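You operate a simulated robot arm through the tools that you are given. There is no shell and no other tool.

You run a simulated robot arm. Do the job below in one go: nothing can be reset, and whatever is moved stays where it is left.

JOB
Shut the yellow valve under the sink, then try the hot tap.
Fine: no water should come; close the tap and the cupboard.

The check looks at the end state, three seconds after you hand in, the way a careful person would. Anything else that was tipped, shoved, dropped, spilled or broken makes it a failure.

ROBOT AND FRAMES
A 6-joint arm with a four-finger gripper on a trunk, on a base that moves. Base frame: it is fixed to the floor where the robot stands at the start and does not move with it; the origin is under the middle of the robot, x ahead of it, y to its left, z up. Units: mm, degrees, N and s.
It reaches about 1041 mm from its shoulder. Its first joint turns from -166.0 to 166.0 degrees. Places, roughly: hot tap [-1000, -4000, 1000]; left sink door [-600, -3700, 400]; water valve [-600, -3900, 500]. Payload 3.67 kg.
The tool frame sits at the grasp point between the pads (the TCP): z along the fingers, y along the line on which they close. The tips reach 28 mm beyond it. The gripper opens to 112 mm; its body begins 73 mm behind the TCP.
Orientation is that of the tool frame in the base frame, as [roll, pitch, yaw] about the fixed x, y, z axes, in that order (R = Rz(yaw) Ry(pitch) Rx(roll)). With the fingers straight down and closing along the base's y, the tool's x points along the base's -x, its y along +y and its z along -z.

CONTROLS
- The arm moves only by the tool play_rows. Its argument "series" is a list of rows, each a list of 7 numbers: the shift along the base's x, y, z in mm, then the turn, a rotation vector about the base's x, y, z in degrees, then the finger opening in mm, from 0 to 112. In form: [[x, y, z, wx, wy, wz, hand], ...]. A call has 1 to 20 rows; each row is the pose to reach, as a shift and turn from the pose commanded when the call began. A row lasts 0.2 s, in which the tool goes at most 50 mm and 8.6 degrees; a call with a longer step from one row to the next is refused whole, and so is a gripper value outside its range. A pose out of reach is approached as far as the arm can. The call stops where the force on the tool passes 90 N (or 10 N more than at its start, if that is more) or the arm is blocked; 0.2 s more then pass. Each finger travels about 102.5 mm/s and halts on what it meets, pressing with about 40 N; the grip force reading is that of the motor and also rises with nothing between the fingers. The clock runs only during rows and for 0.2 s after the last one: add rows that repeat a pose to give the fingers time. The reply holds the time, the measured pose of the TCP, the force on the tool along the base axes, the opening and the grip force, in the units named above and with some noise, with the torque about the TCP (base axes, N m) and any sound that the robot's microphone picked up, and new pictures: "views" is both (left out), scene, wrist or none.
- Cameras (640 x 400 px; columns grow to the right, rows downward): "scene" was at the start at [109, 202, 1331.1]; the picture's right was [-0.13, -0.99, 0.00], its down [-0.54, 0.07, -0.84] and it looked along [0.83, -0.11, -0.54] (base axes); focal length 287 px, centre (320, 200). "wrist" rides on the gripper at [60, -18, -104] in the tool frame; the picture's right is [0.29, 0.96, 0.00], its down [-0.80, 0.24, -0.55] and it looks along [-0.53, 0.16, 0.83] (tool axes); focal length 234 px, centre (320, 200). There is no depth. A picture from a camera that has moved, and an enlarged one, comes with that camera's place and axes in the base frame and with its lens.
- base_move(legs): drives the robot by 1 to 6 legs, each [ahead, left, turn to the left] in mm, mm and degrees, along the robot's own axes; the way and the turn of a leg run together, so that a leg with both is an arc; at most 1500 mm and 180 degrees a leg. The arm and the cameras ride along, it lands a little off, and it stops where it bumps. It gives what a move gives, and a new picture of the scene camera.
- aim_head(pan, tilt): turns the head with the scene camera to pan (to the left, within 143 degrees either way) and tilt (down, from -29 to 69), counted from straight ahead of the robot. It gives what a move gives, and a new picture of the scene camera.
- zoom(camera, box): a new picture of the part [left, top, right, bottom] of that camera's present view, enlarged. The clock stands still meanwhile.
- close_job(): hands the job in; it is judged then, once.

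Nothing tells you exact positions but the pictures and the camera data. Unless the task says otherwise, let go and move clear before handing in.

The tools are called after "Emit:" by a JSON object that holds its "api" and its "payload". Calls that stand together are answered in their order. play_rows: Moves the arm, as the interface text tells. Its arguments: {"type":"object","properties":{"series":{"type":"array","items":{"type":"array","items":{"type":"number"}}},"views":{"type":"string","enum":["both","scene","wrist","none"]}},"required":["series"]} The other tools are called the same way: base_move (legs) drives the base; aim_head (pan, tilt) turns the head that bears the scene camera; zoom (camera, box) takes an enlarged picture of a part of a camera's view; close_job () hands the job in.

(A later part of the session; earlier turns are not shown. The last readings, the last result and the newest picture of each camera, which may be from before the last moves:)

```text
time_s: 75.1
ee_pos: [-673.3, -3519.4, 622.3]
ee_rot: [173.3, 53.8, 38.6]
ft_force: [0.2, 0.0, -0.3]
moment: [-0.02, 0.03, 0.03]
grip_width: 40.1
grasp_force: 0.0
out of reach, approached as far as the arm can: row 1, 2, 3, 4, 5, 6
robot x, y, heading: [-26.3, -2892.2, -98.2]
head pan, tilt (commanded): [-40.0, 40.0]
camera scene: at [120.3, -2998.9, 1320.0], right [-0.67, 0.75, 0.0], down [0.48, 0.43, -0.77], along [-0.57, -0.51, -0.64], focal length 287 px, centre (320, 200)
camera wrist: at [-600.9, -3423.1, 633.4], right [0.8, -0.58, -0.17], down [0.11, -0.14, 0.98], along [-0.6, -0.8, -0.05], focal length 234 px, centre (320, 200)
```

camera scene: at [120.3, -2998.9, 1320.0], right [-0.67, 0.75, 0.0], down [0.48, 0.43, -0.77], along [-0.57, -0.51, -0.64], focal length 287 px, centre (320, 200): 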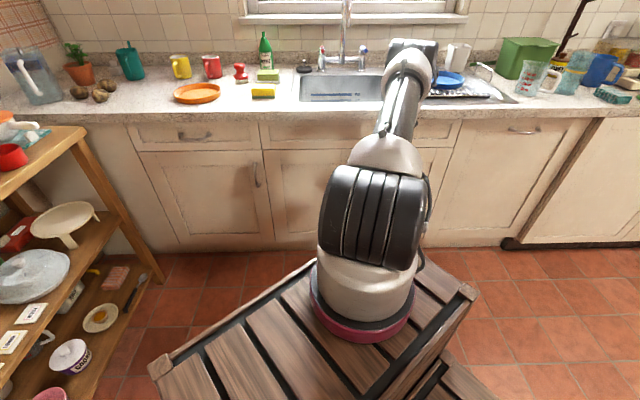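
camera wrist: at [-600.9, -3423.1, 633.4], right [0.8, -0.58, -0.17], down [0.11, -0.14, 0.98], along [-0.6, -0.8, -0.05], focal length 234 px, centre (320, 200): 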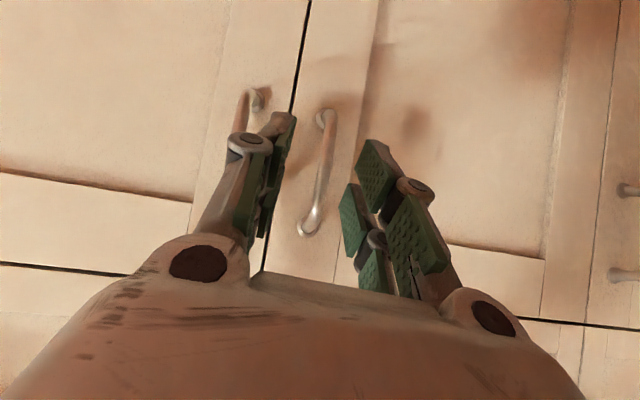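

Still limited, with the tool consistently yawed a few degrees left and slightly rolled. To find which joint is at its stop, I'll try a small roll and yaw in each direction in free space.

Emit:
{"api": "play_rows", "payload": {"series": [[0, 0, 0, -4.4, -4.7, -4.7, 40], [0, 0, 0, 0, 0, 0, 40]], "views": "none"}}

Emit:
{"api": "play_rows", "payload": {"series": [[0, 0, 0, 4.4, 4.7, 4.7, 40], [0, 0, 0, 0, 0, 0, 40]], "views": "none"}}

Emit:
{"api": "play_rows", "payload": {"series": [[0, 0, 0, 0, 0, 6, 40], [0, 0, 0, 0, 0, 0, 40]], "views": "none"}}

Emit:
{"api": "play_rows", "payload": {"series": [[0, 0, 0, 0, 0, -6, 40], [0, 0, 0, 0, 0, 0, 40]], "views": "none"}}

```text
time_s: 75.7
ee_pos: [-674.7, -3520.4, 623.4]
ee_rot: [173.4, 53.9, 38.5]
ft_force: [0.5, 0.5, 0.3]
moment: [0.02, 0.03, 0.02]
grip_width: 40.2
grasp_force: 0.0
robot x, y, heading: [-25.0, -2889.9, -98.1]
head pan, tilt (commanded): [-40.0, 40.0]
```

```text
time_s: 76.3
ee_pos: [-675.9, -3520.6, 624.2]
ee_rot: [173.4, 53.8, 38.6]
ft_force: [-0.3, -0.2, 0.4]
moment: [-0.02, -0.01, 0.02]
grip_width: 40.1
grasp_force: 0.0
out of reach, approached as far as the arm can: row 1
robot x, y, heading: [-28.9, -2888.9, -98.2]
head pan, tilt (commanded): [-40.0, 40.0]
```

```text
time_s: 76.9
ee_pos: [-676.1, -3520.7, 625.3]
ee_rot: [173.4, 53.9, 38.4]
ft_force: [0.0, 0.0, -0.1]
moment: [-0.01, -0.05, 0.02]
grip_width: 39.7
grasp_force: 0.1
robot x, y, heading: [-27.8, -2890.9, -98.1]
head pan, tilt (commanded): [-40.0, 40.0]
```

```text
time_s: 77.5
ee_pos: [-673.2, -3521.2, 623.0]
ee_rot: [173.5, 53.9, 38.6]
ft_force: [-0.1, 0.9, -0.2]
moment: [0.03, 0.0, 0.01]
grip_width: 40.0
grasp_force: 0.0
out of reach, approached as far as the arm can: row 1
robot x, y, heading: [-24.9, -2888.7, -98.1]
head pan, tilt (commanded): [-40.0, 40.0]
```

Positive roll and left yaw are free while negative roll is blocked, so the last (tool-roll) joint is at its stop. Rolling the gripper 180° the free way gives the same closing line with the camera on top, so I'll do that in two steps.

Emit:
{"api": "play_rows", "payload": {"series": [[4, 4, 0, -4.5, -4.7, -4.7, 40], [8, 8, 0, -8.9, -9.4, -9.4, 40], [12, 12, 0, -13.4, -14.1, -14, 40], [16, 15, 0, -17.8, -18.8, -18.7, 40], [20, 18, 0, -22.3, -23.6, -23.4, 40], [22, 20, 0, -26.7, -28.3, -28.1, 40], [22, 20, 0, -31.2, -33, -32.8, 40], [22, 20, 0, -35.6, -37.7, -37.4, 40], [22, 20, 0, -40.1, -42.4, -42.1, 40], [22, 20, 0, -44.6, -47.1, -46.8, 40], [22, 20, 0, -50.1, -53, -52.7, 40]], "views": "none"}}

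```text
refused: row 11 steps farther than a row can; nothing moved
```

Emit:
{"api": "play_rows", "payload": {"series": [[4, 4, 0, -4.5, -4.7, -4.7, 40], [8, 8, 0, -8.9, -9.4, -9.4, 40], [12, 12, 0, -13.4, -14.1, -14, 40], [16, 15, 0, -17.8, -18.8, -18.7, 40], [20, 18, 0, -22.3, -23.6, -23.4, 40], [22, 20, 0, -26.7, -28.3, -28.1, 40], [22, 20, 0, -31.2, -33, -32.8, 40], [22, 20, 0, -35.6, -37.7, -37.4, 40], [22, 20, 0, -40.1, -42.4, -42.1, 40], [22, 20, 0, -44.6, -47.1, -46.8, 40], [22, 20, 0, -49.0, -51.8, -51.5, 40]], "views": "scene"}}

```text
time_s: 79.9
ee_pos: [-652.0, -3500.8, 624.0]
ee_rot: [125.9, -2.4, -45.2]
ft_force: [-0.6, -0.1, 0.3]
moment: [0.01, -0.02, 0.02]
grip_width: 40.1
grasp_force: 0.0
robot x, y, heading: [-29.0, -2893.8, -98.2]
head pan, tilt (commanded): [-40.0, 40.0]
camera scene: at [120.3, -2998.9, 1320.0], right [-0.67, 0.75, 0.0], down [0.48, 0.43, -0.77], along [-0.57, -0.51, -0.64], focal length 287 px, centre (320, 200)
```

scene: 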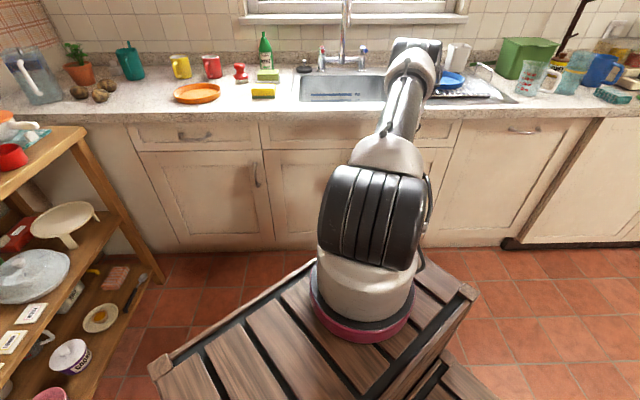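

Half the roll went through with no limit. Now I'll finish the flip, square the fingers horizontally to the door and line up with the handle.

Emit:
{"api": "play_rows", "payload": {"series": [[2, -1, -1, -6.7, -3.2, -2.5, 40], [3, -2, -3, -13.3, -6.5, -5, 40], [5, -3, -4, -20, -9.7, -7.5, 40], [6, -4, -6, -26.6, -13, -10, 40], [8, -5, -7, -33.3, -16.2, -12.5, 40], [9, -6, -9, -40, -19.4, -15, 40], [11, -7, -10, -46.6, -22.7, -17.5, 40], [12, -8, -12, -53.3, -25.9, -20, 40], [13, -9, -13, -59.9, -29.2, -22.5, 40], [15, -10, -15, -66.6, -32.4, -25, 40], [16, -12, -16, -73.2, -35.7, -27.5, 40], [18, -13, -17, -79.9, -38.9, -30, 40], [18, -13, -17, -79.9, -38.9, -30, 40]], "views": "both"}}

```text
time_s: 82.7
ee_pos: [-634.3, -3514.4, 606.8]
ee_rot: [94.8, -89.7, -52.0]
ft_force: [0.0, 0.2, 0.3]
moment: [-0.03, 0.03, 0.01]
grip_width: 39.8
grasp_force: 0.1
robot x, y, heading: [-23.2, -2888.4, -98.5]
head pan, tilt (commanded): [-40.0, 40.0]
camera scene: at [120.3, -2998.9, 1320.0], right [-0.67, 0.75, 0.0], down [0.48, 0.43, -0.77], along [-0.57, -0.51, -0.64], focal length 287 px, centre (320, 200)
camera wrist: at [-546.1, -3457.4, 665.0], right [-0.65, 0.7, 0.29], down [0.24, 0.56, -0.8], along [-0.72, -0.45, -0.53], focal length 234 px, centre (320, 200)
```

scene: 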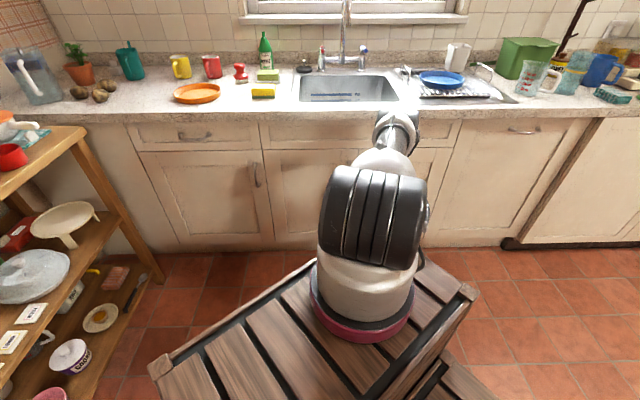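
wrist: 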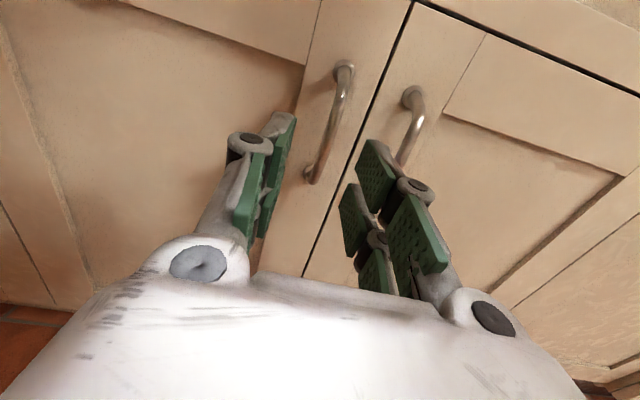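

The flip worked and the pose is exact now: the left handle sits between the fingers ahead, about 7 mm to the right of centre. I'll advance about 80 mm so the bar comes between the pads.

Emit:
{"api": "play_rows", "payload": {"series": [[-5, 5, -3, 0, 0, 0, 40], [-20, -9, -3, 0, 0, 0, 40], [-35, -23, -3, 0, 0, 0, 40], [-50, -36, -3, 0, 0, 0, 40], [-64, -50, -3, 0, 0, 0, 40]], "views": "wrist"}}

```text
time_s: 83.9
ee_pos: [-698.2, -3563.9, 604.1]
ee_rot: [95.7, -89.7, -52.9]
ft_force: [0.4, 0.6, 0.1]
moment: [-0.01, -0.01, -0.02]
grip_width: 39.8
grasp_force: 0.1
robot x, y, heading: [-27.7, -2894.4, -98.1]
head pan, tilt (commanded): [-40.0, 40.0]
camera wrist: at [-610.0, -3506.4, 661.9], right [-0.65, 0.7, 0.29], down [0.24, 0.56, -0.8], along [-0.72, -0.45, -0.53], focal length 234 px, centre (320, 200)
```

wrist: 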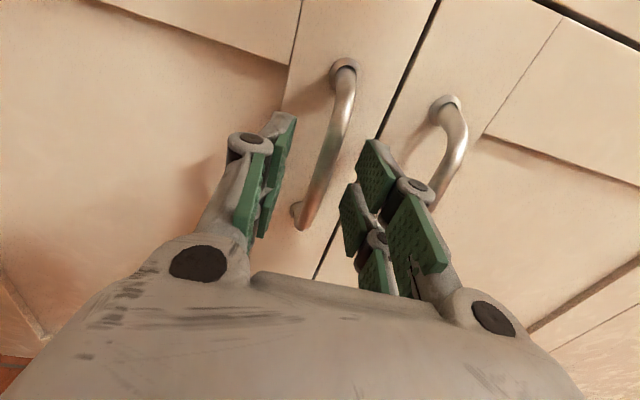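

The bar runs between the pads at about TCP depth, so I'll close on it.

Emit:
{"api": "play_rows", "payload": {"series": [[-4, -3, 0, 0, 0, 0, 40], [-4, -3, 0, 0, 0, 0, 20], [-4, -3, 0, 0, 0, 0, 0], [-4, -3, 0, 0, 0, 0, 0]], "views": "wrist"}}

```text
time_s: 84.9
ee_pos: [-702.2, -3565.8, 603.4]
ee_rot: [100.4, -89.8, -57.7]
ft_force: [-9.8, 12.8, -2.5]
moment: [-0.17, -0.73, -0.39]
grip_width: 11.0
grasp_force: 45.3
robot x, y, heading: [-26.0, -2890.3, -98.2]
head pan, tilt (commanded): [-40.0, 40.0]
camera wrist: at [-614.9, -3508.5, 662.2], right [-0.65, 0.7, 0.29], down [0.24, 0.56, -0.8], along [-0.72, -0.44, -0.53], focal length 234 px, centre (320, 200)
```

wrist: 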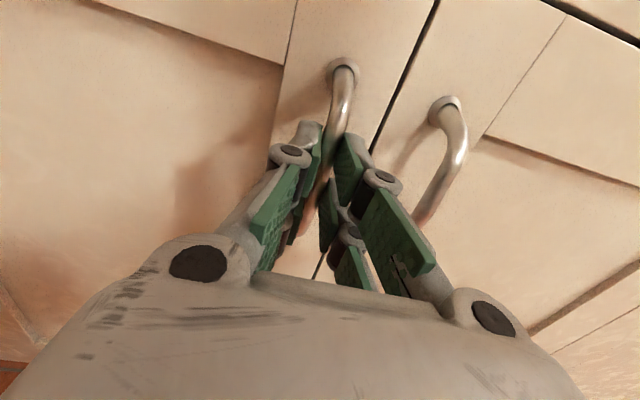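

I've got the handle (grip at 11 mm width, 45 N). The door's hinge is about 350 mm to the left, so I'll pull along that arc, turning the gripper with the door, about 20° to start.

Emit:
{"api": "play_rows", "payload": {"series": [[10, 7, 0, 0, 0, -2, 0], [20, 14, 0, 0, 0, -4, 0], [31, 20, 0, 0, 0, -6, 0], [42, 26, 0, 0, 0, -8, 0], [64, 37, 0, 0, 0, -12, 0], [86, 46, 0, 0, 0, -16, 0], [110, 53, 0, 0, 0, -20, 0]], "views": "both"}}

```text
time_s: 85.5
ee_pos: [-682.1, -3549.3, 604.1]
ee_rot: [101.1, -89.7, -58.1]
ft_force: [7.0, -12.6, 0.0]
moment: [-0.63, -0.98, 0.07]
grip_width: 11.1
grasp_force: 45.2
out of reach, approached as far as the arm can: row 1, 2, 3
robot x, y, heading: [-25.7, -2894.2, -98.3]
head pan, tilt (commanded): [-40.0, 40.0]
stopped in row 3: the force on the tool passed its limit at 103 N (the readings are from after the stop); the commanded pose is now the measured one
camera scene: at [121.4, -2999.7, 1320.0], right [-0.67, 0.74, 0.0], down [0.48, 0.43, -0.77], along [-0.57, -0.51, -0.64], focal length 287 px, centre (320, 200)
camera wrist: at [-593.4, -3492.7, 662.2], right [-0.65, 0.7, 0.29], down [0.24, 0.56, -0.8], along [-0.72, -0.45, -0.53], focal length 234 px, centre (320, 200)
```

scene: 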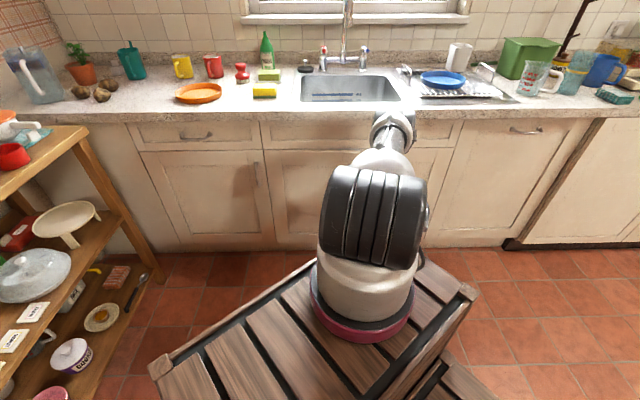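
wrist: 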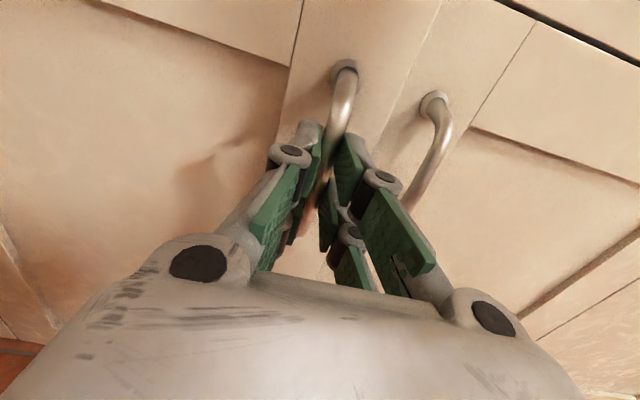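

The door has come free by about 4°, but turning the gripper clockwise runs into a wrist limit. I'll keep its heading fixed and just translate along the arc, letting the round bar turn between the pads.

Emit:
{"api": "play_rows", "payload": {"series": [[10, 6, 0, 0, 0, 0, 0], [20, 12, 0, 0, 0, 0, 0], [31, 17, 0, 0, 0, 0, 0], [42, 22, 0, 0, 0, 0, 0], [54, 27, 0, 0, 0, 0, 0], [65, 32, 0, 0, 0, 0, 0], [77, 35, 0, 0, 0, 0, 0]], "views": "both"}}

```text
time_s: 87.1
ee_pos: [-606.7, -3513.3, 604.0]
ee_rot: [106.6, -89.6, -63.8]
ft_force: [6.4, -19.9, -12.2]
moment: [-1.03, -0.7, 0.11]
grip_width: 11.6
grasp_force: 44.9
robot x, y, heading: [-25.1, -2895.0, -98.0]
head pan, tilt (commanded): [-40.0, 40.0]
camera scene: at [121.0, -3000.2, 1320.0], right [-0.67, 0.74, 0.0], down [0.48, 0.43, -0.77], along [-0.57, -0.51, -0.64], focal length 287 px, centre (320, 200)
camera wrist: at [-518.5, -3456.4, 662.4], right [-0.65, 0.7, 0.29], down [0.24, 0.56, -0.79], along [-0.72, -0.44, -0.53], focal length 234 px, centre (320, 200)
```

scene: 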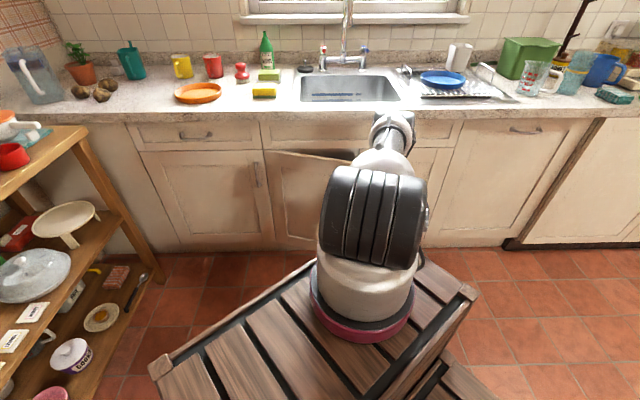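
wrist: 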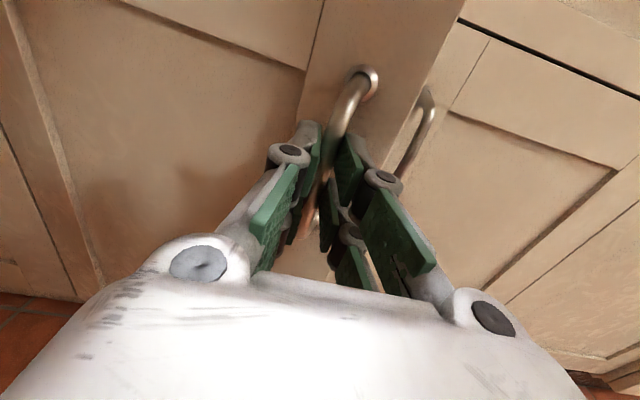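

The door is following nicely at about 18°. I'll continue to about 30°.

Emit:
{"api": "play_rows", "payload": {"series": [[12, 3, 0, 0, 0, 0, 0], [25, 5, 0, 0, 0, 0, 0], [38, 7, 0, 0, 0, 0, 0], [50, 9, 0, 0, 0, 0, 0], [62, 11, 0, 0, 0, 0, 0], [75, 13, 0, 0, 0, 0, 0]], "views": "both"}}

```text
time_s: 88.5
ee_pos: [-531.8, -3495.5, 605.3]
ee_rot: [116.1, -89.7, -72.4]
ft_force: [-1.1, 3.7, -24.3]
moment: [-0.91, -1.28, -0.14]
grip_width: 12.2
grasp_force: 45.1
out of reach, approached as far as the arm can: row 5, 6
robot x, y, heading: [-25.1, -2891.4, -98.1]
head pan, tilt (commanded): [-40.0, 40.0]
camera scene: at [120.7, -3000.3, 1320.0], right [-0.67, 0.74, 0.0], down [0.48, 0.43, -0.77], along [-0.57, -0.51, -0.64], focal length 287 px, centre (320, 200)
camera wrist: at [-444.6, -3437.6, 662.7], right [-0.66, 0.69, 0.29], down [0.24, 0.56, -0.79], along [-0.71, -0.45, -0.53], focal length 234 px, centre (320, 200)
```

scene: 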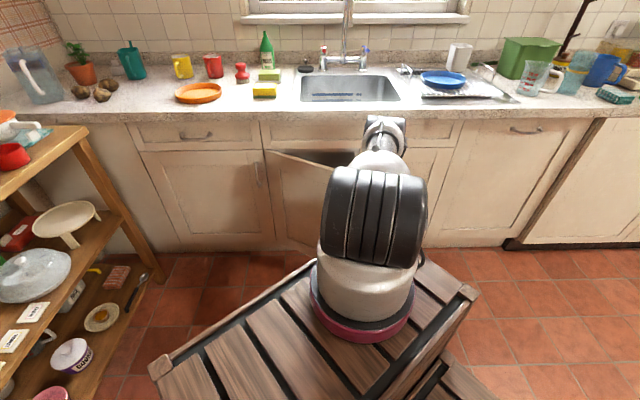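
wrist: 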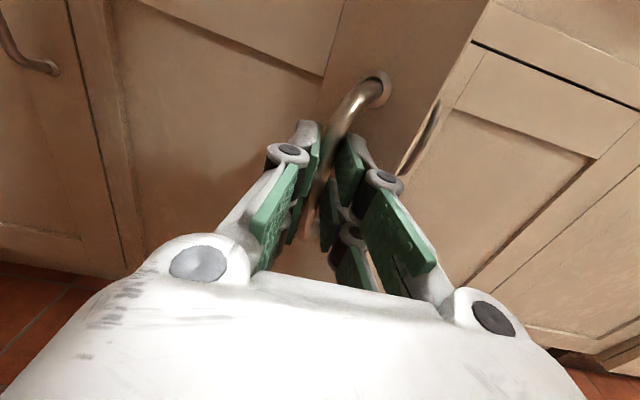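

The door is at about 30°, and the arm is near its folded limit here. I'll open the fingers and slide up off the handle, then look at the gap.

Emit:
{"api": "play_rows", "payload": {"series": [[0, 0, 0, 0, 0, 0, 20], [0, 0, 0, 0, 0, 0, 40], [0, 0, 0, 0, 0, 0, 45], [0, 0, 25, 0, 0, 0, 45], [0, 0, 50, 0, 0, 0, 45], [0, 0, 80, 0, 0, 0, 45], [0, 0, 110, 0, 0, 0, 45], [0, 0, 125, 0, 0, 0, 45]], "views": "both"}}

```text
time_s: 90.3
ee_pos: [-535.1, -3492.3, 728.7]
ee_rot: [92.4, -89.6, -49.5]
ft_force: [0.6, -0.3, 0.7]
moment: [0.03, 0.0, 0.0]
grip_width: 45.2
grasp_force: 0.0
robot x, y, heading: [-24.9, -2894.0, -98.2]
head pan, tilt (commanded): [-40.0, 40.0]
camera scene: at [121.2, -2999.5, 1320.0], right [-0.67, 0.74, 0.0], down [0.48, 0.43, -0.77], along [-0.57, -0.51, -0.64], focal length 287 px, centre (320, 200)
camera wrist: at [-447.1, -3435.4, 786.8], right [-0.65, 0.7, 0.29], down [0.24, 0.56, -0.8], along [-0.72, -0.45, -0.53], focal length 234 px, centre (320, 200)
```

scene: 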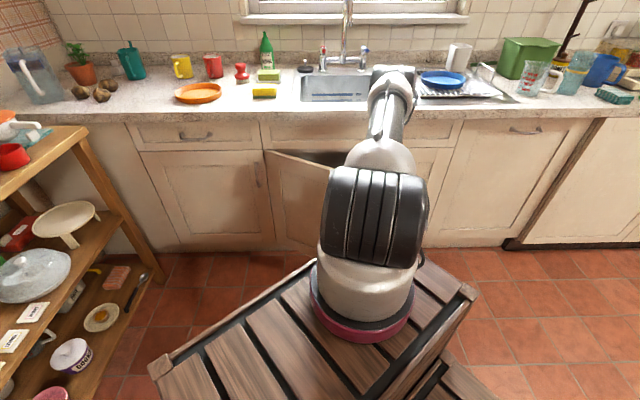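
wrist: 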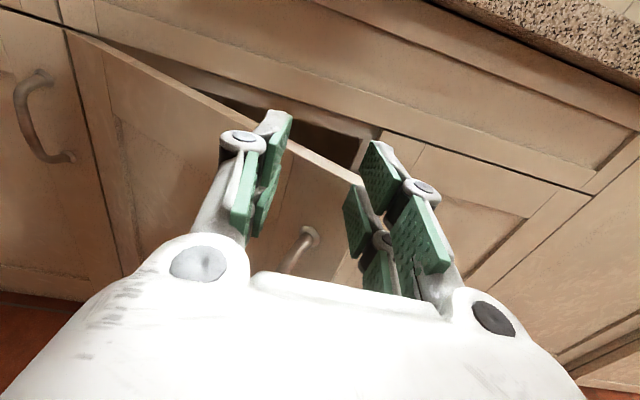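

I'm clear above the handle and the door stands about 30° open. I'll close the fingers into a pusher, go right past the door's free edge and lower to mid-door height beside the gap.

Emit:
{"api": "play_rows", "payload": {"series": [[-26, 30, 0, 0, 0, 0, 20], [-52, 60, 0, 0, 0, 0, 0], [-78, 90, 0, 0, 0, 0, 0], [-78, 90, -35, 0, 0, 0, 0], [-78, 90, -70, 0, 0, 0, 0], [-78, 90, -105, 0, 0, 0, 0]], "views": "both"}}

```text
time_s: 91.7
ee_pos: [-612.0, -3401.8, 626.7]
ee_rot: [96.1, -89.7, -53.4]
ft_force: [-0.1, -0.2, -1.1]
moment: [0.0, -0.02, -0.04]
grip_width: 0.0
grasp_force: 35.6
robot x, y, heading: [-25.2, -2891.1, -98.0]
head pan, tilt (commanded): [-40.0, 40.0]
camera scene: at [121.2, -2999.5, 1320.0], right [-0.67, 0.74, 0.0], down [0.48, 0.43, -0.77], along [-0.57, -0.51, -0.64], focal length 287 px, centre (320, 200)
camera wrist: at [-523.8, -3345.1, 684.7], right [-0.65, 0.7, 0.29], down [0.24, 0.56, -0.8], along [-0.72, -0.45, -0.53], focal length 234 px, centre (320, 200)
```

scene: 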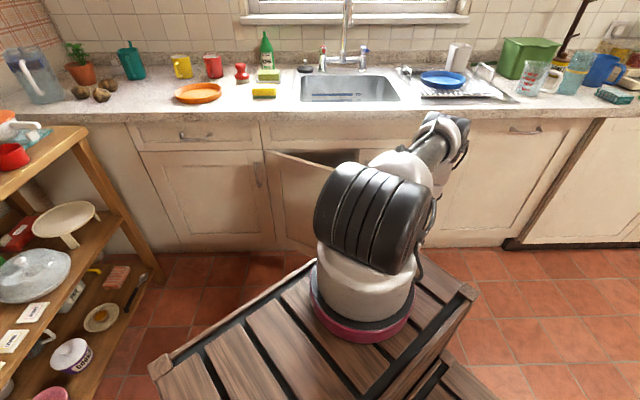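
wrist: 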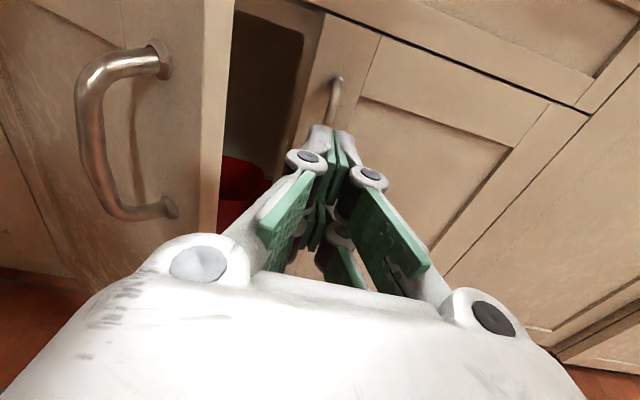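

There's a red object inside the cupboard, so I'll keep the tip outside the cupboard plane. I'll advance 50 mm past the door edge, then sweep left against the door's inner face, yawing left as I go.

Emit:
{"api": "play_rows", "payload": {"series": [[-18, -17, 0, 0, 0, 0, 0], [-37, -34, 0, 0, 0, 0, 0], [-16, -56, 0, 0, 0, 3, 0], [4, -78, 0, 0, 0, 6, 0], [28, -97, 0, 0, 0, 9, 0], [51, -116, 0, 0, 0, 12, 0], [76, -134, 0, 0, 0, 15, 0], [101, -152, 0, 0, 0, 18, 0], [127, -169, 0, 0, 0, 21, 0], [155, -184, 0, 0, 0, 24, 0]], "views": "both"}}

```text
time_s: 92.8
ee_pos: [-613.9, -3471.1, 624.2]
ee_rot: [100.0, -89.6, -52.8]
ft_force: [-4.1, 15.6, 3.4]
moment: [-0.21, -0.08, 0.06]
grip_width: 0.0
grasp_force: 35.3
robot x, y, heading: [-24.9, -2891.8, -98.3]
head pan, tilt (commanded): [-40.0, 40.0]
stopped in row 5: the force on the tool passed its limit at 129 N (the readings are from after the stop); the commanded pose is now the measured one
camera scene: at [120.6, -2998.4, 1320.0], right [-0.67, 0.75, 0.0], down [0.48, 0.43, -0.77], along [-0.57, -0.51, -0.64], focal length 287 px, centre (320, 200)
camera wrist: at [-529.9, -3408.5, 682.3], right [-0.7, 0.65, 0.3], down [0.2, 0.57, -0.79], along [-0.68, -0.5, -0.53], focal length 234 px, centre (320, 200)
```

scene: 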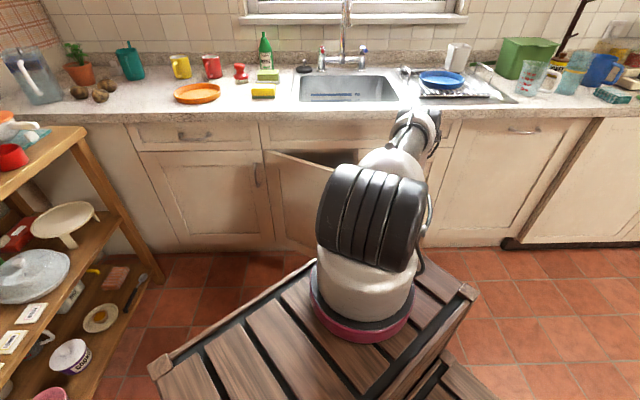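
wrist: 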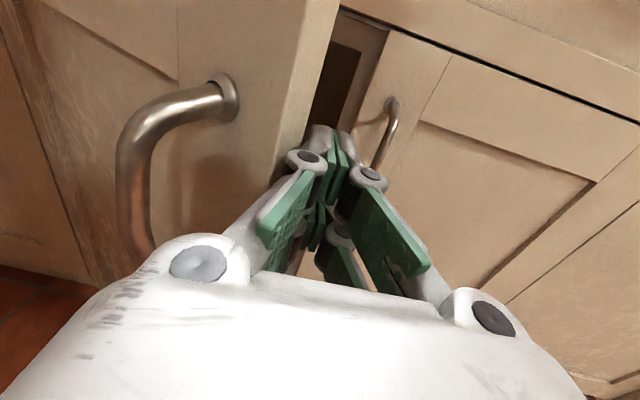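

The fingers met the door's edge face rather than its inner side. I'll slide right to get clear, back the base up about 80 mm for wrist room, and then hook behind the edge with the fingers yawed left.

Emit:
{"api": "play_rows", "payload": {"series": [[-14, 15, 0, 0, 0, 0, 0], [-28, 30, 0, 0, 0, 0, 0], [-10, 46, 0, 0, 0, 0, 0]], "views": "none"}}

Emit:
{"api": "base_move", "payload": {"legs": [[-62, 50, 0]]}}

```text
time_s: 93.6
ee_pos: [-622.6, -3427.5, 623.8]
ee_rot: [107.1, -89.6, -59.4]
ft_force: [0.3, 0.8, -0.5]
moment: [0.03, 0.01, 0.02]
grip_width: 0.0
grasp_force: 35.3
robot x, y, heading: [-25.7, -2891.8, -98.1]
head pan, tilt (commanded): [-40.0, 40.0]
```

```text
time_s: 94.7
ee_pos: [-561.9, -3374.8, 623.5]
ee_rot: [107.0, -89.5, -59.4]
ft_force: [-0.8, 0.1, 0.2]
moment: [0.01, 0.01, 0.0]
grip_width: 0.0
grasp_force: 35.6
robot x, y, heading: [34.5, -2833.5, -98.2]
head pan, tilt (commanded): [-40.0, 40.0]
camera scene: at [179.3, -2945.0, 1320.0], right [-0.67, 0.74, 0.0], down [0.48, 0.43, -0.77], along [-0.57, -0.51, -0.64], focal length 287 px, centre (320, 200)
```

scene: 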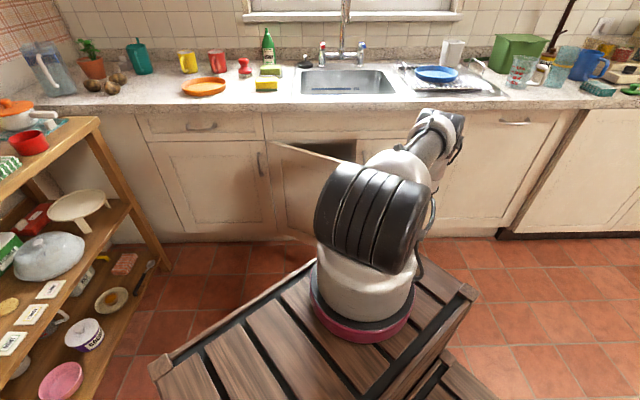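

I'm clear of the door. I'll zoom in on it to measure its current opening before hooking behind it.

Emit:
{"api": "zoom", "payload": {"camera": "scene", "box": [240, 110, 400, 210]}}

Emit:
{"api": "zoom", "payload": {"camera": "wrist", "box": [0, 0, 640, 400]}}

```text
4.00 times, centred on (320, 160) of scene
camera zoom: at [179.3, -2945.0, 1320.0], right [-0.67, 0.74, 0.0], down [0.48, 0.43, -0.77], along [-0.57, -0.51, -0.64], focal length 1149 px, centre (320, 360)
```

zoom: 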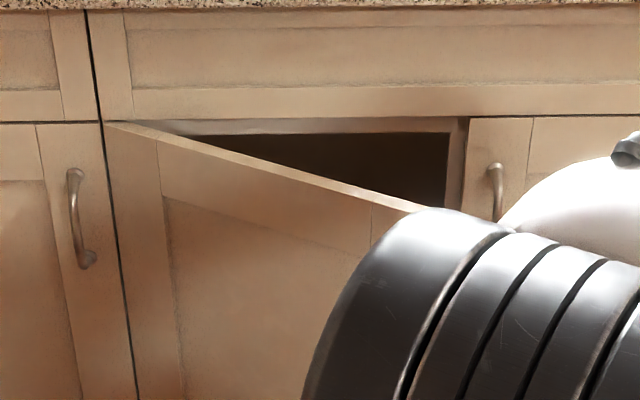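

```text
1.00 times, centred on (320, 200) of wrist (not enlarged: the box is as wide or as high as the picture)
camera zoom: at [-479.8, -3310.7, 682.2], right [-0.71, 0.64, 0.3], down [0.19, 0.58, -0.79], along [-0.68, -0.5, -0.53], focal length 234 px, centre (320, 200)
```

zoom: 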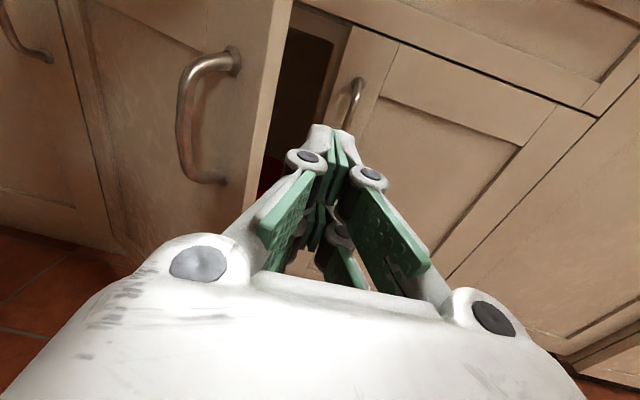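

The door's free edge is at about u≈-2157 mm along the counter and stands 185 mm out from the cabinet face, which matches 30°. I'll yaw the closed fingers about 50° left and slide the tip in behind the door edge.

Emit:
{"api": "play_rows", "payload": {"series": [[-11, -7, 0, 0, 0, 7.5, 0], [-22, -14, 0, 0, 0, 15, 0], [-33, -21, 0, 0, 0, 22.6, 0], [-44, -28, 0, 0, 0, 30.1, 0], [-56, -35, 0, 0, 0, 37.7, 0], [-67, -42, 0, 0, 0, 45.2, 0], [-67, -70, 0, 0, 0, 45.2, 0], [-68, -98, 0, 0, 0, 45.2, 0], [-68, -125, 0, 0, 0, 45.2, 0]], "views": "both"}}

```text
time_s: 96.7
ee_pos: [-630.4, -3498.2, 622.9]
ee_rot: [106.2, -89.6, -13.4]
ft_force: [0.4, 0.2, 0.2]
moment: [0.02, 0.0, 0.03]
grip_width: 0.0
grasp_force: 35.9
robot x, y, heading: [30.6, -2838.0, -98.2]
head pan, tilt (commanded): [-40.0, 40.0]
camera scene: at [179.2, -2945.0, 1320.0], right [-0.67, 0.74, 0.0], down [0.48, 0.43, -0.77], along [-0.57, -0.51, -0.64], focal length 287 px, centre (320, 200)
camera wrist: at [-617.7, -3394.8, 682.4], right [-0.95, -0.05, 0.3], down [-0.27, 0.54, -0.79], along [-0.12, -0.84, -0.53], focal length 234 px, centre (320, 200)
```

scene: 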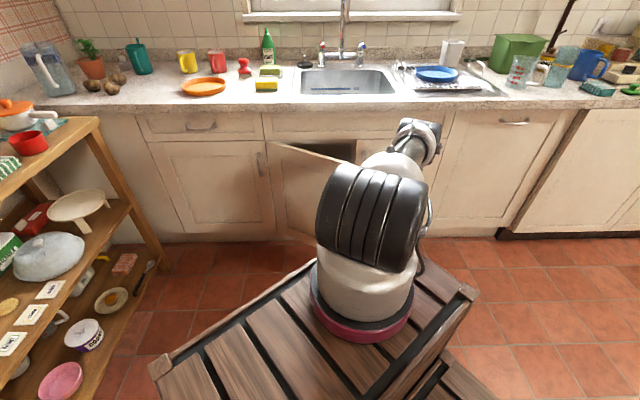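
wrist: 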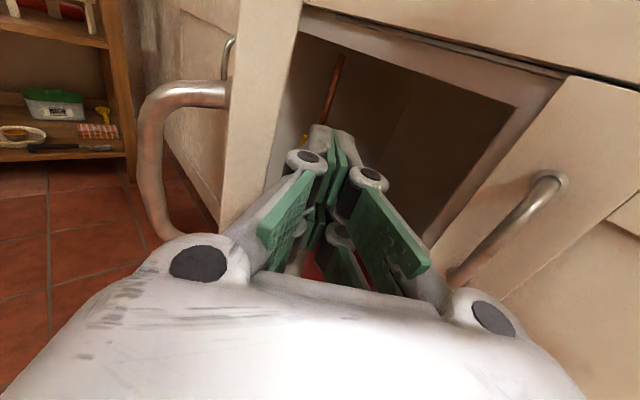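

The tip is now behind the door edge, and I can glimpse a copper pipe and a yellow valve inside. I'll pull the door outward and left along its arc.

Emit:
{"api": "play_rows", "payload": {"series": [[21, 10, 0, 0, 0, 0, 0], [48, 13, 0, 0, 0, 0, 0], [75, 14, 0, 0, 0, 0, 0], [103, 13, 0, 0, 0, 0, 0], [131, 9, 0, 0, 0, 0, 0], [159, 4, 0, 0, 0, 0, 0], [189, -3, 0, 0, 0, 0, 0]], "views": "both"}}

```text
time_s: 98.3
ee_pos: [-443.9, -3501.9, 624.3]
ee_rot: [103.2, -89.5, -10.4]
ft_force: [-0.1, 0.7, 1.1]
moment: [0.01, 0.04, 0.02]
grip_width: 0.1
grasp_force: 35.6
robot x, y, heading: [33.4, -2836.3, -98.0]
head pan, tilt (commanded): [-40.0, 40.0]
camera scene: at [179.2, -2945.0, 1320.0], right [-0.67, 0.74, 0.0], down [0.48, 0.43, -0.77], along [-0.57, -0.51, -0.64], focal length 287 px, centre (320, 200)
camera wrist: at [-430.6, -3397.7, 683.2], right [-0.95, -0.05, 0.3], down [-0.27, 0.54, -0.79], along [-0.12, -0.84, -0.53], focal length 234 px, centre (320, 200)
```

scene: 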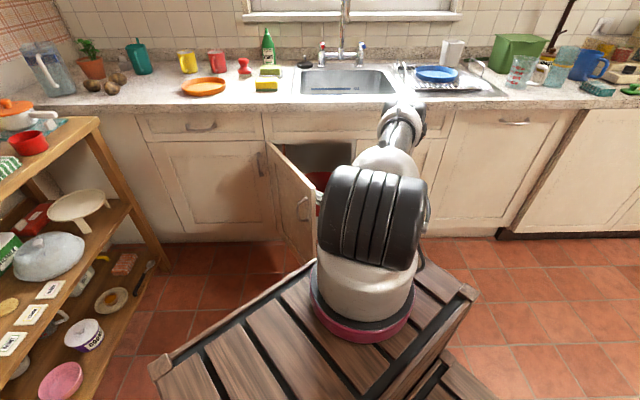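
wrist: 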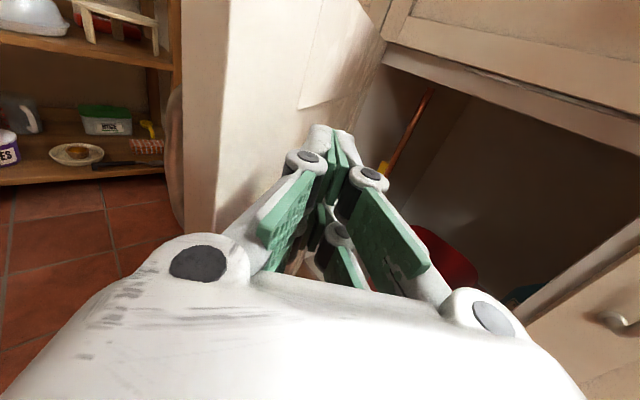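

The door is opening well, now about 60°, and I can see the cupboard interior with a pipe at the left. I'll continue to past 90°.

Emit:
{"api": "play_rows", "payload": {"series": [[30, -9, 0, 0, 0, 0, 0], [60, -19, 0, 0, 0, 0, 0], [90, -32, 0, 0, 0, 0, 0], [117, -48, 0, 0, 0, 0, 0], [142, -66, 0, 0, 0, 0, 0], [164, -86, 0, 0, 0, 0, 0], [184, -108, 0, 0, 0, 0, 0], [200, -128, 0, 0, 0, 0, 0]], "views": "both"}}

```text
time_s: 100.1
ee_pos: [-248.3, -3625.0, 624.5]
ee_rot: [171.3, -89.6, -79.3]
ft_force: [-7.7, 20.3, 9.3]
moment: [-0.43, -0.19, 0.04]
grip_width: 0.0
grasp_force: 35.9
robot x, y, heading: [32.2, -2834.0, -98.1]
head pan, tilt (commanded): [-40.0, 40.0]
stopped in row 8: the force on the tool passed its limit at 101 N (the readings are from after the stop); the commanded pose is now the measured one
camera scene: at [178.5, -2943.5, 1320.1], right [-0.67, 0.75, 0.0], down [0.48, 0.43, -0.77], along [-0.57, -0.51, -0.64], focal length 287 px, centre (320, 200)
camera wrist: at [-234.1, -3519.8, 682.8], right [-0.96, -0.04, 0.29], down [-0.26, 0.55, -0.79], along [-0.13, -0.84, -0.53], focal length 234 px, centre (320, 200)
```

scene: 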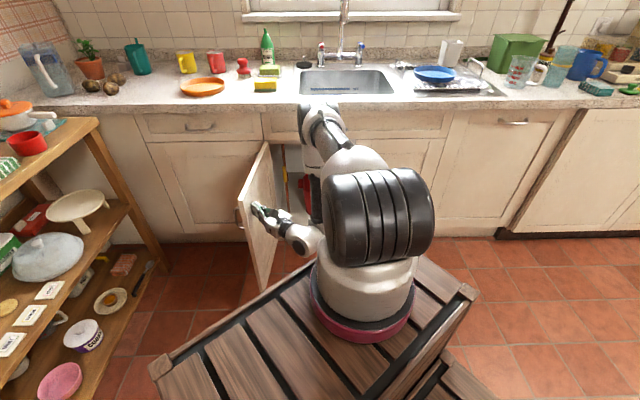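
wrist: 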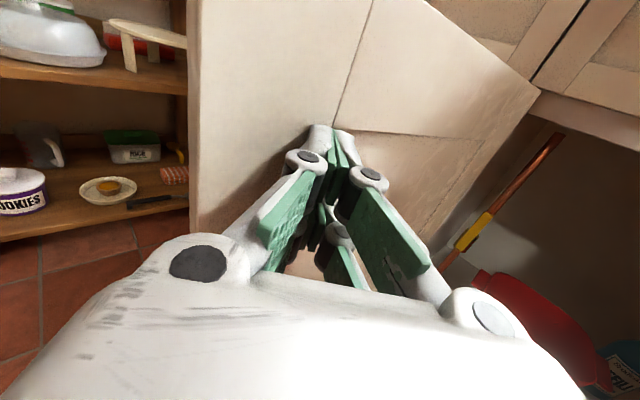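

The door is open about 95° and against its stop. A yellow valve lever sits on a copper pipe inside, so I'll move the gripper off to the right and look closely at it.

Emit:
{"api": "play_rows", "payload": {"series": [[-10, 25, 0, 0, 0, 0, 0], [-25, 55, 0, 0, 0, 0, 0], [-45, 85, 0, 0, 0, 0, 0], [-70, 110, 0, 0, 0, -4, 0], [-95, 130, 0, 0, 0, -8, 0]], "views": "both"}}

Emit:
{"api": "zoom", "payload": {"camera": "scene", "box": [235, 125, 355, 200]}}

Emit:
{"api": "zoom", "payload": {"camera": "wrist", "box": [320, 80, 640, 280]}}

```text
time_s: 101.3
ee_pos: [-340.1, -3494.7, 623.0]
ee_rot: [163.1, -89.6, -78.9]
ft_force: [-0.1, 0.6, 0.4]
moment: [0.03, 0.03, -0.01]
grip_width: 0.1
grasp_force: 35.9
robot x, y, heading: [31.1, -2832.0, -98.3]
head pan, tilt (commanded): [-40.0, 40.0]
camera scene: at [178.8, -2944.5, 1320.0], right [-0.67, 0.75, 0.0], down [0.48, 0.43, -0.77], along [-0.57, -0.51, -0.64], focal length 287 px, centre (320, 200)
camera wrist: at [-313.3, -3393.3, 683.6], right [-0.95, 0.1, 0.29], down [-0.18, 0.58, -0.79], along [-0.24, -0.81, -0.54], focal length 234 px, centre (320, 200)
```

scene: 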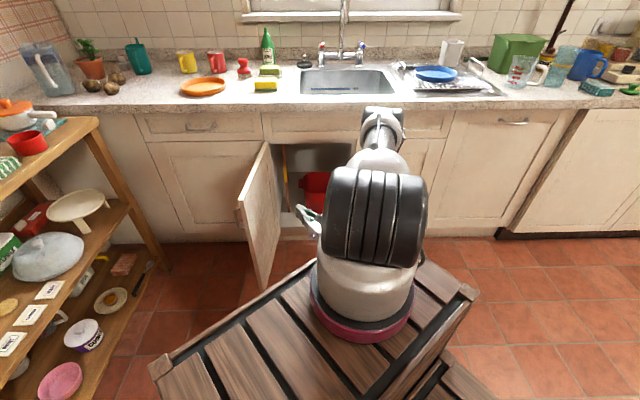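
wrist: 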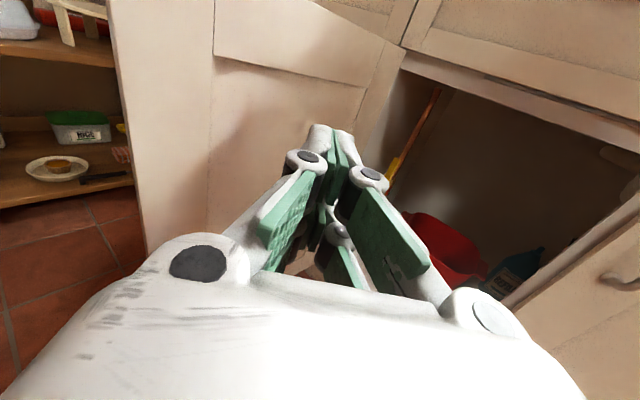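

```text
5.33 times, centred on (295, 162) of scene
camera zoom: at [178.8, -2944.5, 1320.0], right [-0.67, 0.75, 0.0], down [0.48, 0.43, -0.77], along [-0.57, -0.51, -0.64], focal length 1532 px, centre (453, 400)
```

zoom: 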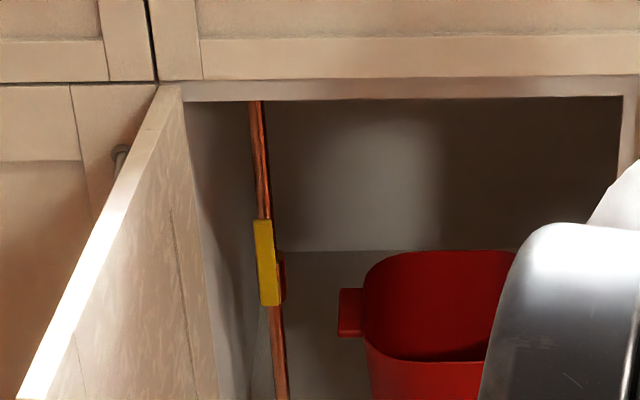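

```text
2.00 times, centred on (480, 180) of wrist
camera zoom: at [-313.3, -3393.3, 683.6], right [-0.95, 0.1, 0.29], down [-0.18, 0.58, -0.79], along [-0.24, -0.81, -0.54], focal length 468 px, centre (0, 240)
```

zoom: 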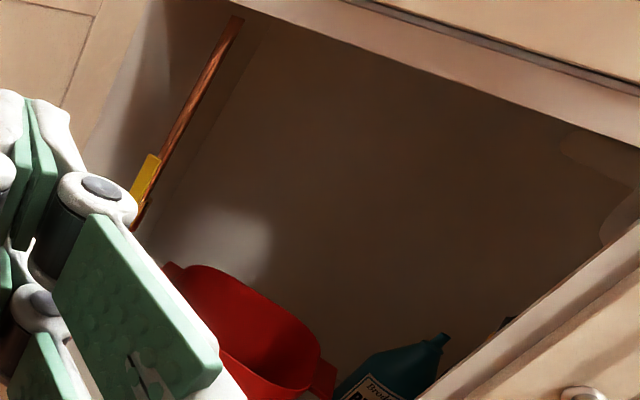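

The valve is a yellow lever lined up with a vertical copper pipe, so it's open. It's at roughly z≈490, 80 mm inside, near the left wall, and a red bucket and a bottle stand to its right. I'll open the gripper and bring the wrist camera closer for a good look.

Emit:
{"api": "play_rows", "payload": {"series": [[-21, -27, -13, 0, 0, -2, 30], [-41, -54, -26, 0, 0, -4, 60], [-62, -81, -39, 0, 0, -6, 90], [-82, -108, -52, 0, 0, -8, 112], [-103, -135, -65, 0, 0, -10, 112], [-124, -162, -78, 0, 0, -12, 112], [-144, -189, -90, 0, 0, -14, 112], [-165, -216, -103, 0, 0, -16.4, 112]], "views": "both"}}

```text
time_s: 103.1
ee_pos: [-503.9, -3713.8, 519.3]
ee_rot: [166.1, -89.6, -98.3]
ft_force: [0.6, -0.4, 0.0]
moment: [-0.03, -0.01, -0.01]
grip_width: 112.0
grasp_force: 0.0
robot x, y, heading: [32.2, -2838.2, -98.2]
head pan, tilt (commanded): [-40.0, 40.0]
camera scene: at [178.7, -2944.5, 1320.0], right [-0.67, 0.75, 0.0], down [0.48, 0.43, -0.77], along [-0.57, -0.51, -0.64], focal length 287 px, centre (320, 200)
camera wrist: at [-449.4, -3624.4, 578.4], right [-0.89, 0.36, 0.29], down [-0.01, 0.61, -0.79], along [-0.46, -0.71, -0.54], focal length 234 px, centre (320, 200)
```

scene: 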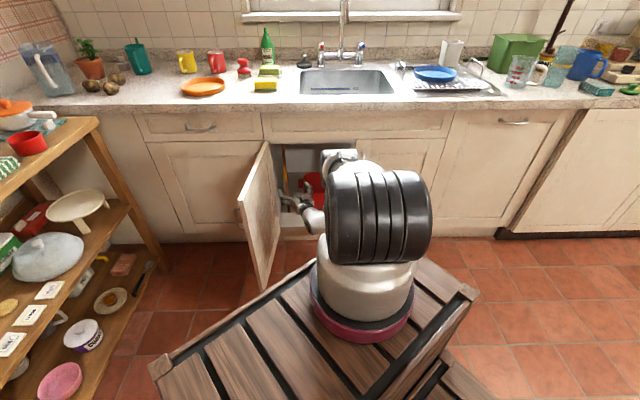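
wrist: 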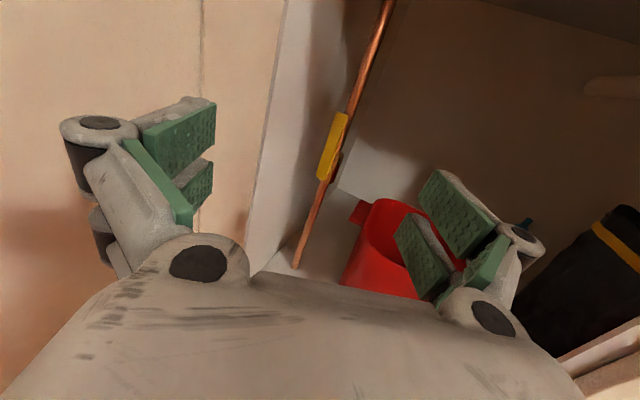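

Now there's a clear view of the valve between the open fingers. Zooming in on the lever and its pivot.

Emit:
{"api": "zoom", "payload": {"camera": "wrist", "box": [280, 60, 440, 220]}}

Emit:
{"api": "zoom", "payload": {"camera": "wrist", "box": [300, 90, 380, 200]}}

```text
2.50 times, centred on (360, 140) of wrist
camera zoom: at [-449.4, -3624.4, 578.4], right [-0.89, 0.36, 0.29], down [-0.01, 0.61, -0.79], along [-0.46, -0.71, -0.54], focal length 585 px, centre (220, 350)
```

zoom: 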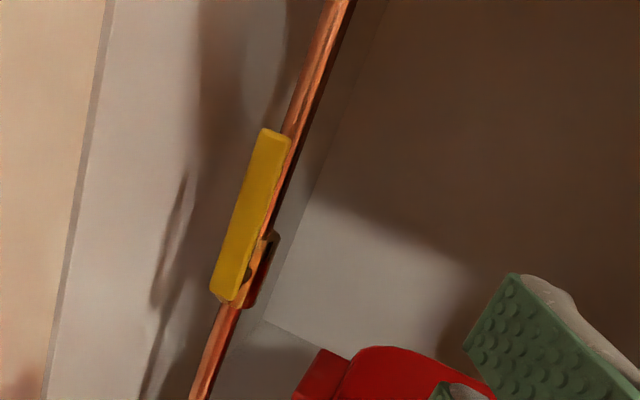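

```text
3.64 times, centred on (340, 145) of wrist
camera zoom: at [-449.4, -3624.4, 578.4], right [-0.89, 0.36, 0.29], down [-0.01, 0.61, -0.79], along [-0.46, -0.71, -0.54], focal length 852 px, centre (247, 400)
```

zoom: 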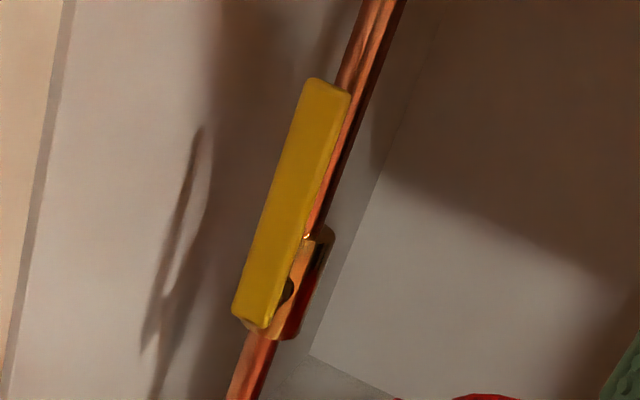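

I make the lever about 95 mm long, from z≈416 to 511 at u≈-2431, with its pivot at the lower end on an axis pointing at me. It has to swing right a quarter turn, because the left wall is only about 35 mm away. I need the base closer, so I'll retract the arm first and then drive about 275 mm forward and 90 mm left along the wall.

Emit:
{"api": "play_rows", "payload": {"series": [[15, 32, 10, 0, 0, 1.9, 112], [30, 63, 20, 0, 0, 3.8, 90], [45, 95, 30, 0, 0, 5.6, 70], [61, 126, 40, 0, 0, 7.5, 50], [76, 158, 50, 0, 0, 9.4, 50], [91, 189, 60, 0, 0, 11.2, 50], [106, 221, 70, 0, 0, 13.1, 50], [121, 253, 80, 0, 0, 15, 50]], "views": "none"}}

Emit:
{"api": "base_move", "payload": {"legs": [[270, -103, 0]]}}

```text
time_s: 104.9
ee_pos: [-382.3, -3458.1, 600.4]
ee_rot: [158.7, -89.5, -75.9]
ft_force: [0.2, 0.1, 0.5]
moment: [0.0, 0.0, -0.02]
grip_width: 50.1
grasp_force: 0.0
robot x, y, heading: [29.0, -2839.2, -97.9]
head pan, tilt (commanded): [-40.0, 40.0]
```

```text
time_s: 106.9
ee_pos: [-522.0, -3707.7, 601.2]
ee_rot: [165.0, -89.6, -82.2]
ft_force: [0.3, 0.2, 0.4]
moment: [0.01, -0.03, 0.01]
grip_width: 50.1
grasp_force: 0.2
robot x, y, heading: [-107.4, -3083.1, -98.5]
head pan, tilt (commanded): [-40.0, 40.0]
camera scene: at [39.3, -3193.3, 1320.0], right [-0.67, 0.74, 0.0], down [0.48, 0.43, -0.77], along [-0.57, -0.51, -0.64], focal length 287 px, centre (320, 200)
```

scene: 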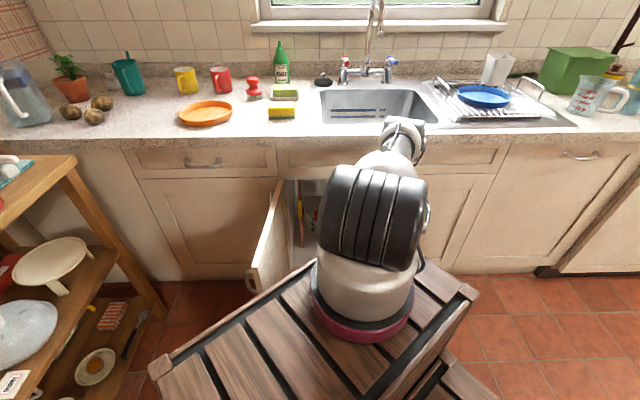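

I'm closer now and the valve is visible beside the open door. I'll zoom in to refine its position.

Emit:
{"api": "zoom", "payload": {"camera": "scene", "box": [265, 165, 345, 265]}}

Emit:
{"api": "zoom", "payload": {"camera": "wrist", "box": [160, 0, 640, 300]}}

```text
4.00 times, centred on (305, 215) of scene
camera zoom: at [39.3, -3193.3, 1320.0], right [-0.67, 0.74, 0.0], down [0.48, 0.43, -0.77], along [-0.57, -0.51, -0.64], focal length 1149 px, centre (380, 140)
```

zoom: 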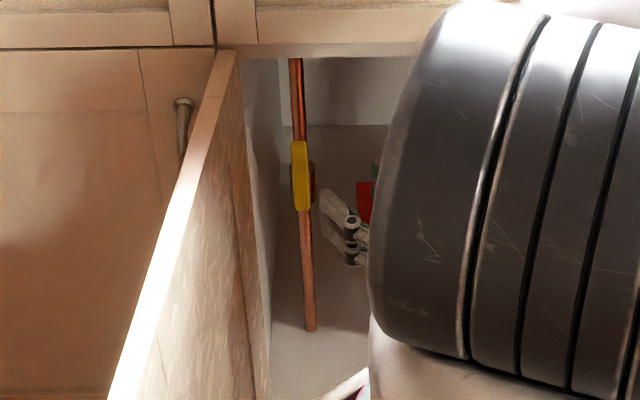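

```text
1.33 times, centred on (400, 150) of wrist
camera zoom: at [-491.0, -3608.2, 659.5], right [-0.95, 0.12, 0.29], down [-0.17, 0.58, -0.79], along [-0.26, -0.8, -0.54], focal length 312 px, centre (213, 267)
```

zoom: 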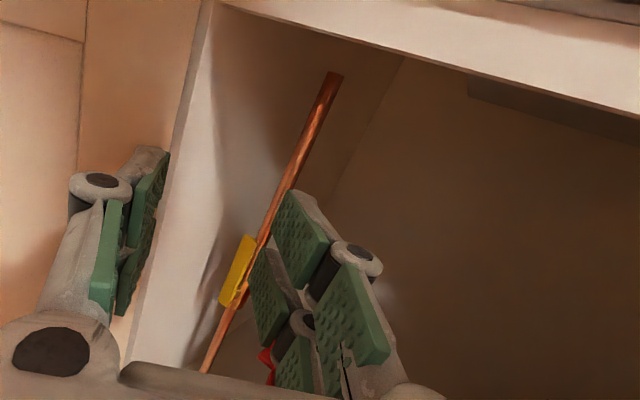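

The lever is confirmed at u≈-2430, z 417–510, front face at n≈-3108, with the pivot near its bottom. I'll bring the half-open gripper to the cupboard mouth at lever height with a 20° left yaw, so the left finger can slip in to the left of the lever.

Emit:
{"api": "play_rows", "payload": {"series": [[-8, -18, -18, 0, 0, -4, 50], [-16, -36, -36, 0, 0, -8, 50], [-23, -54, -54, 0, 0, -12, 50], [-31, -72, -72, 0, 0, -16, 50], [-39, -90, -89, 0, 0, -20, 50], [-39, -90, -89, 0, 0, -20, 50]], "views": "both"}}

```text
time_s: 108.3
ee_pos: [-560.9, -3798.6, 511.5]
ee_rot: [164.8, -89.6, -102.0]
ft_force: [1.1, 0.1, 1.1]
moment: [0.03, 0.01, 0.04]
grip_width: 50.0
grasp_force: 0.0
robot x, y, heading: [-106.3, -3084.0, -98.0]
head pan, tilt (commanded): [-40.0, 40.0]
camera scene: at [39.3, -3193.3, 1320.0], right [-0.67, 0.74, 0.0], down [0.48, 0.43, -0.77], along [-0.57, -0.51, -0.64], focal length 287 px, centre (320, 200)
camera wrist: at [-497.8, -3715.2, 570.8], right [-0.85, 0.44, 0.29], down [0.04, 0.61, -0.79], along [-0.52, -0.66, -0.54], focal length 234 px, centre (320, 200)
```

scene: 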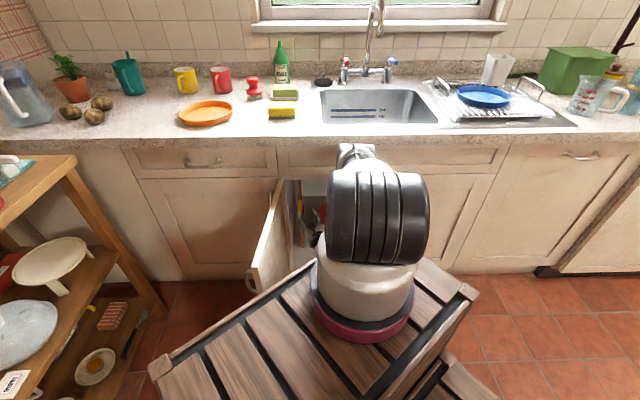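
wrist: 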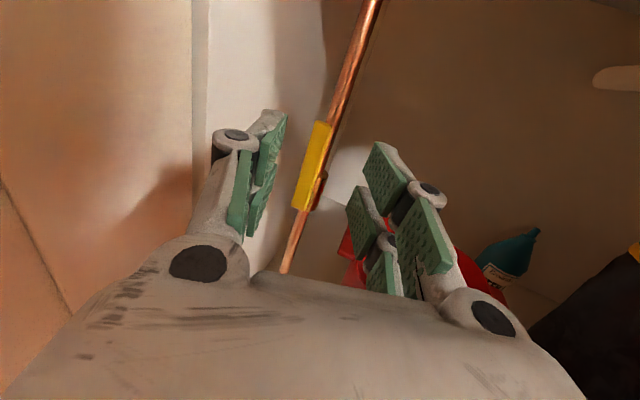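

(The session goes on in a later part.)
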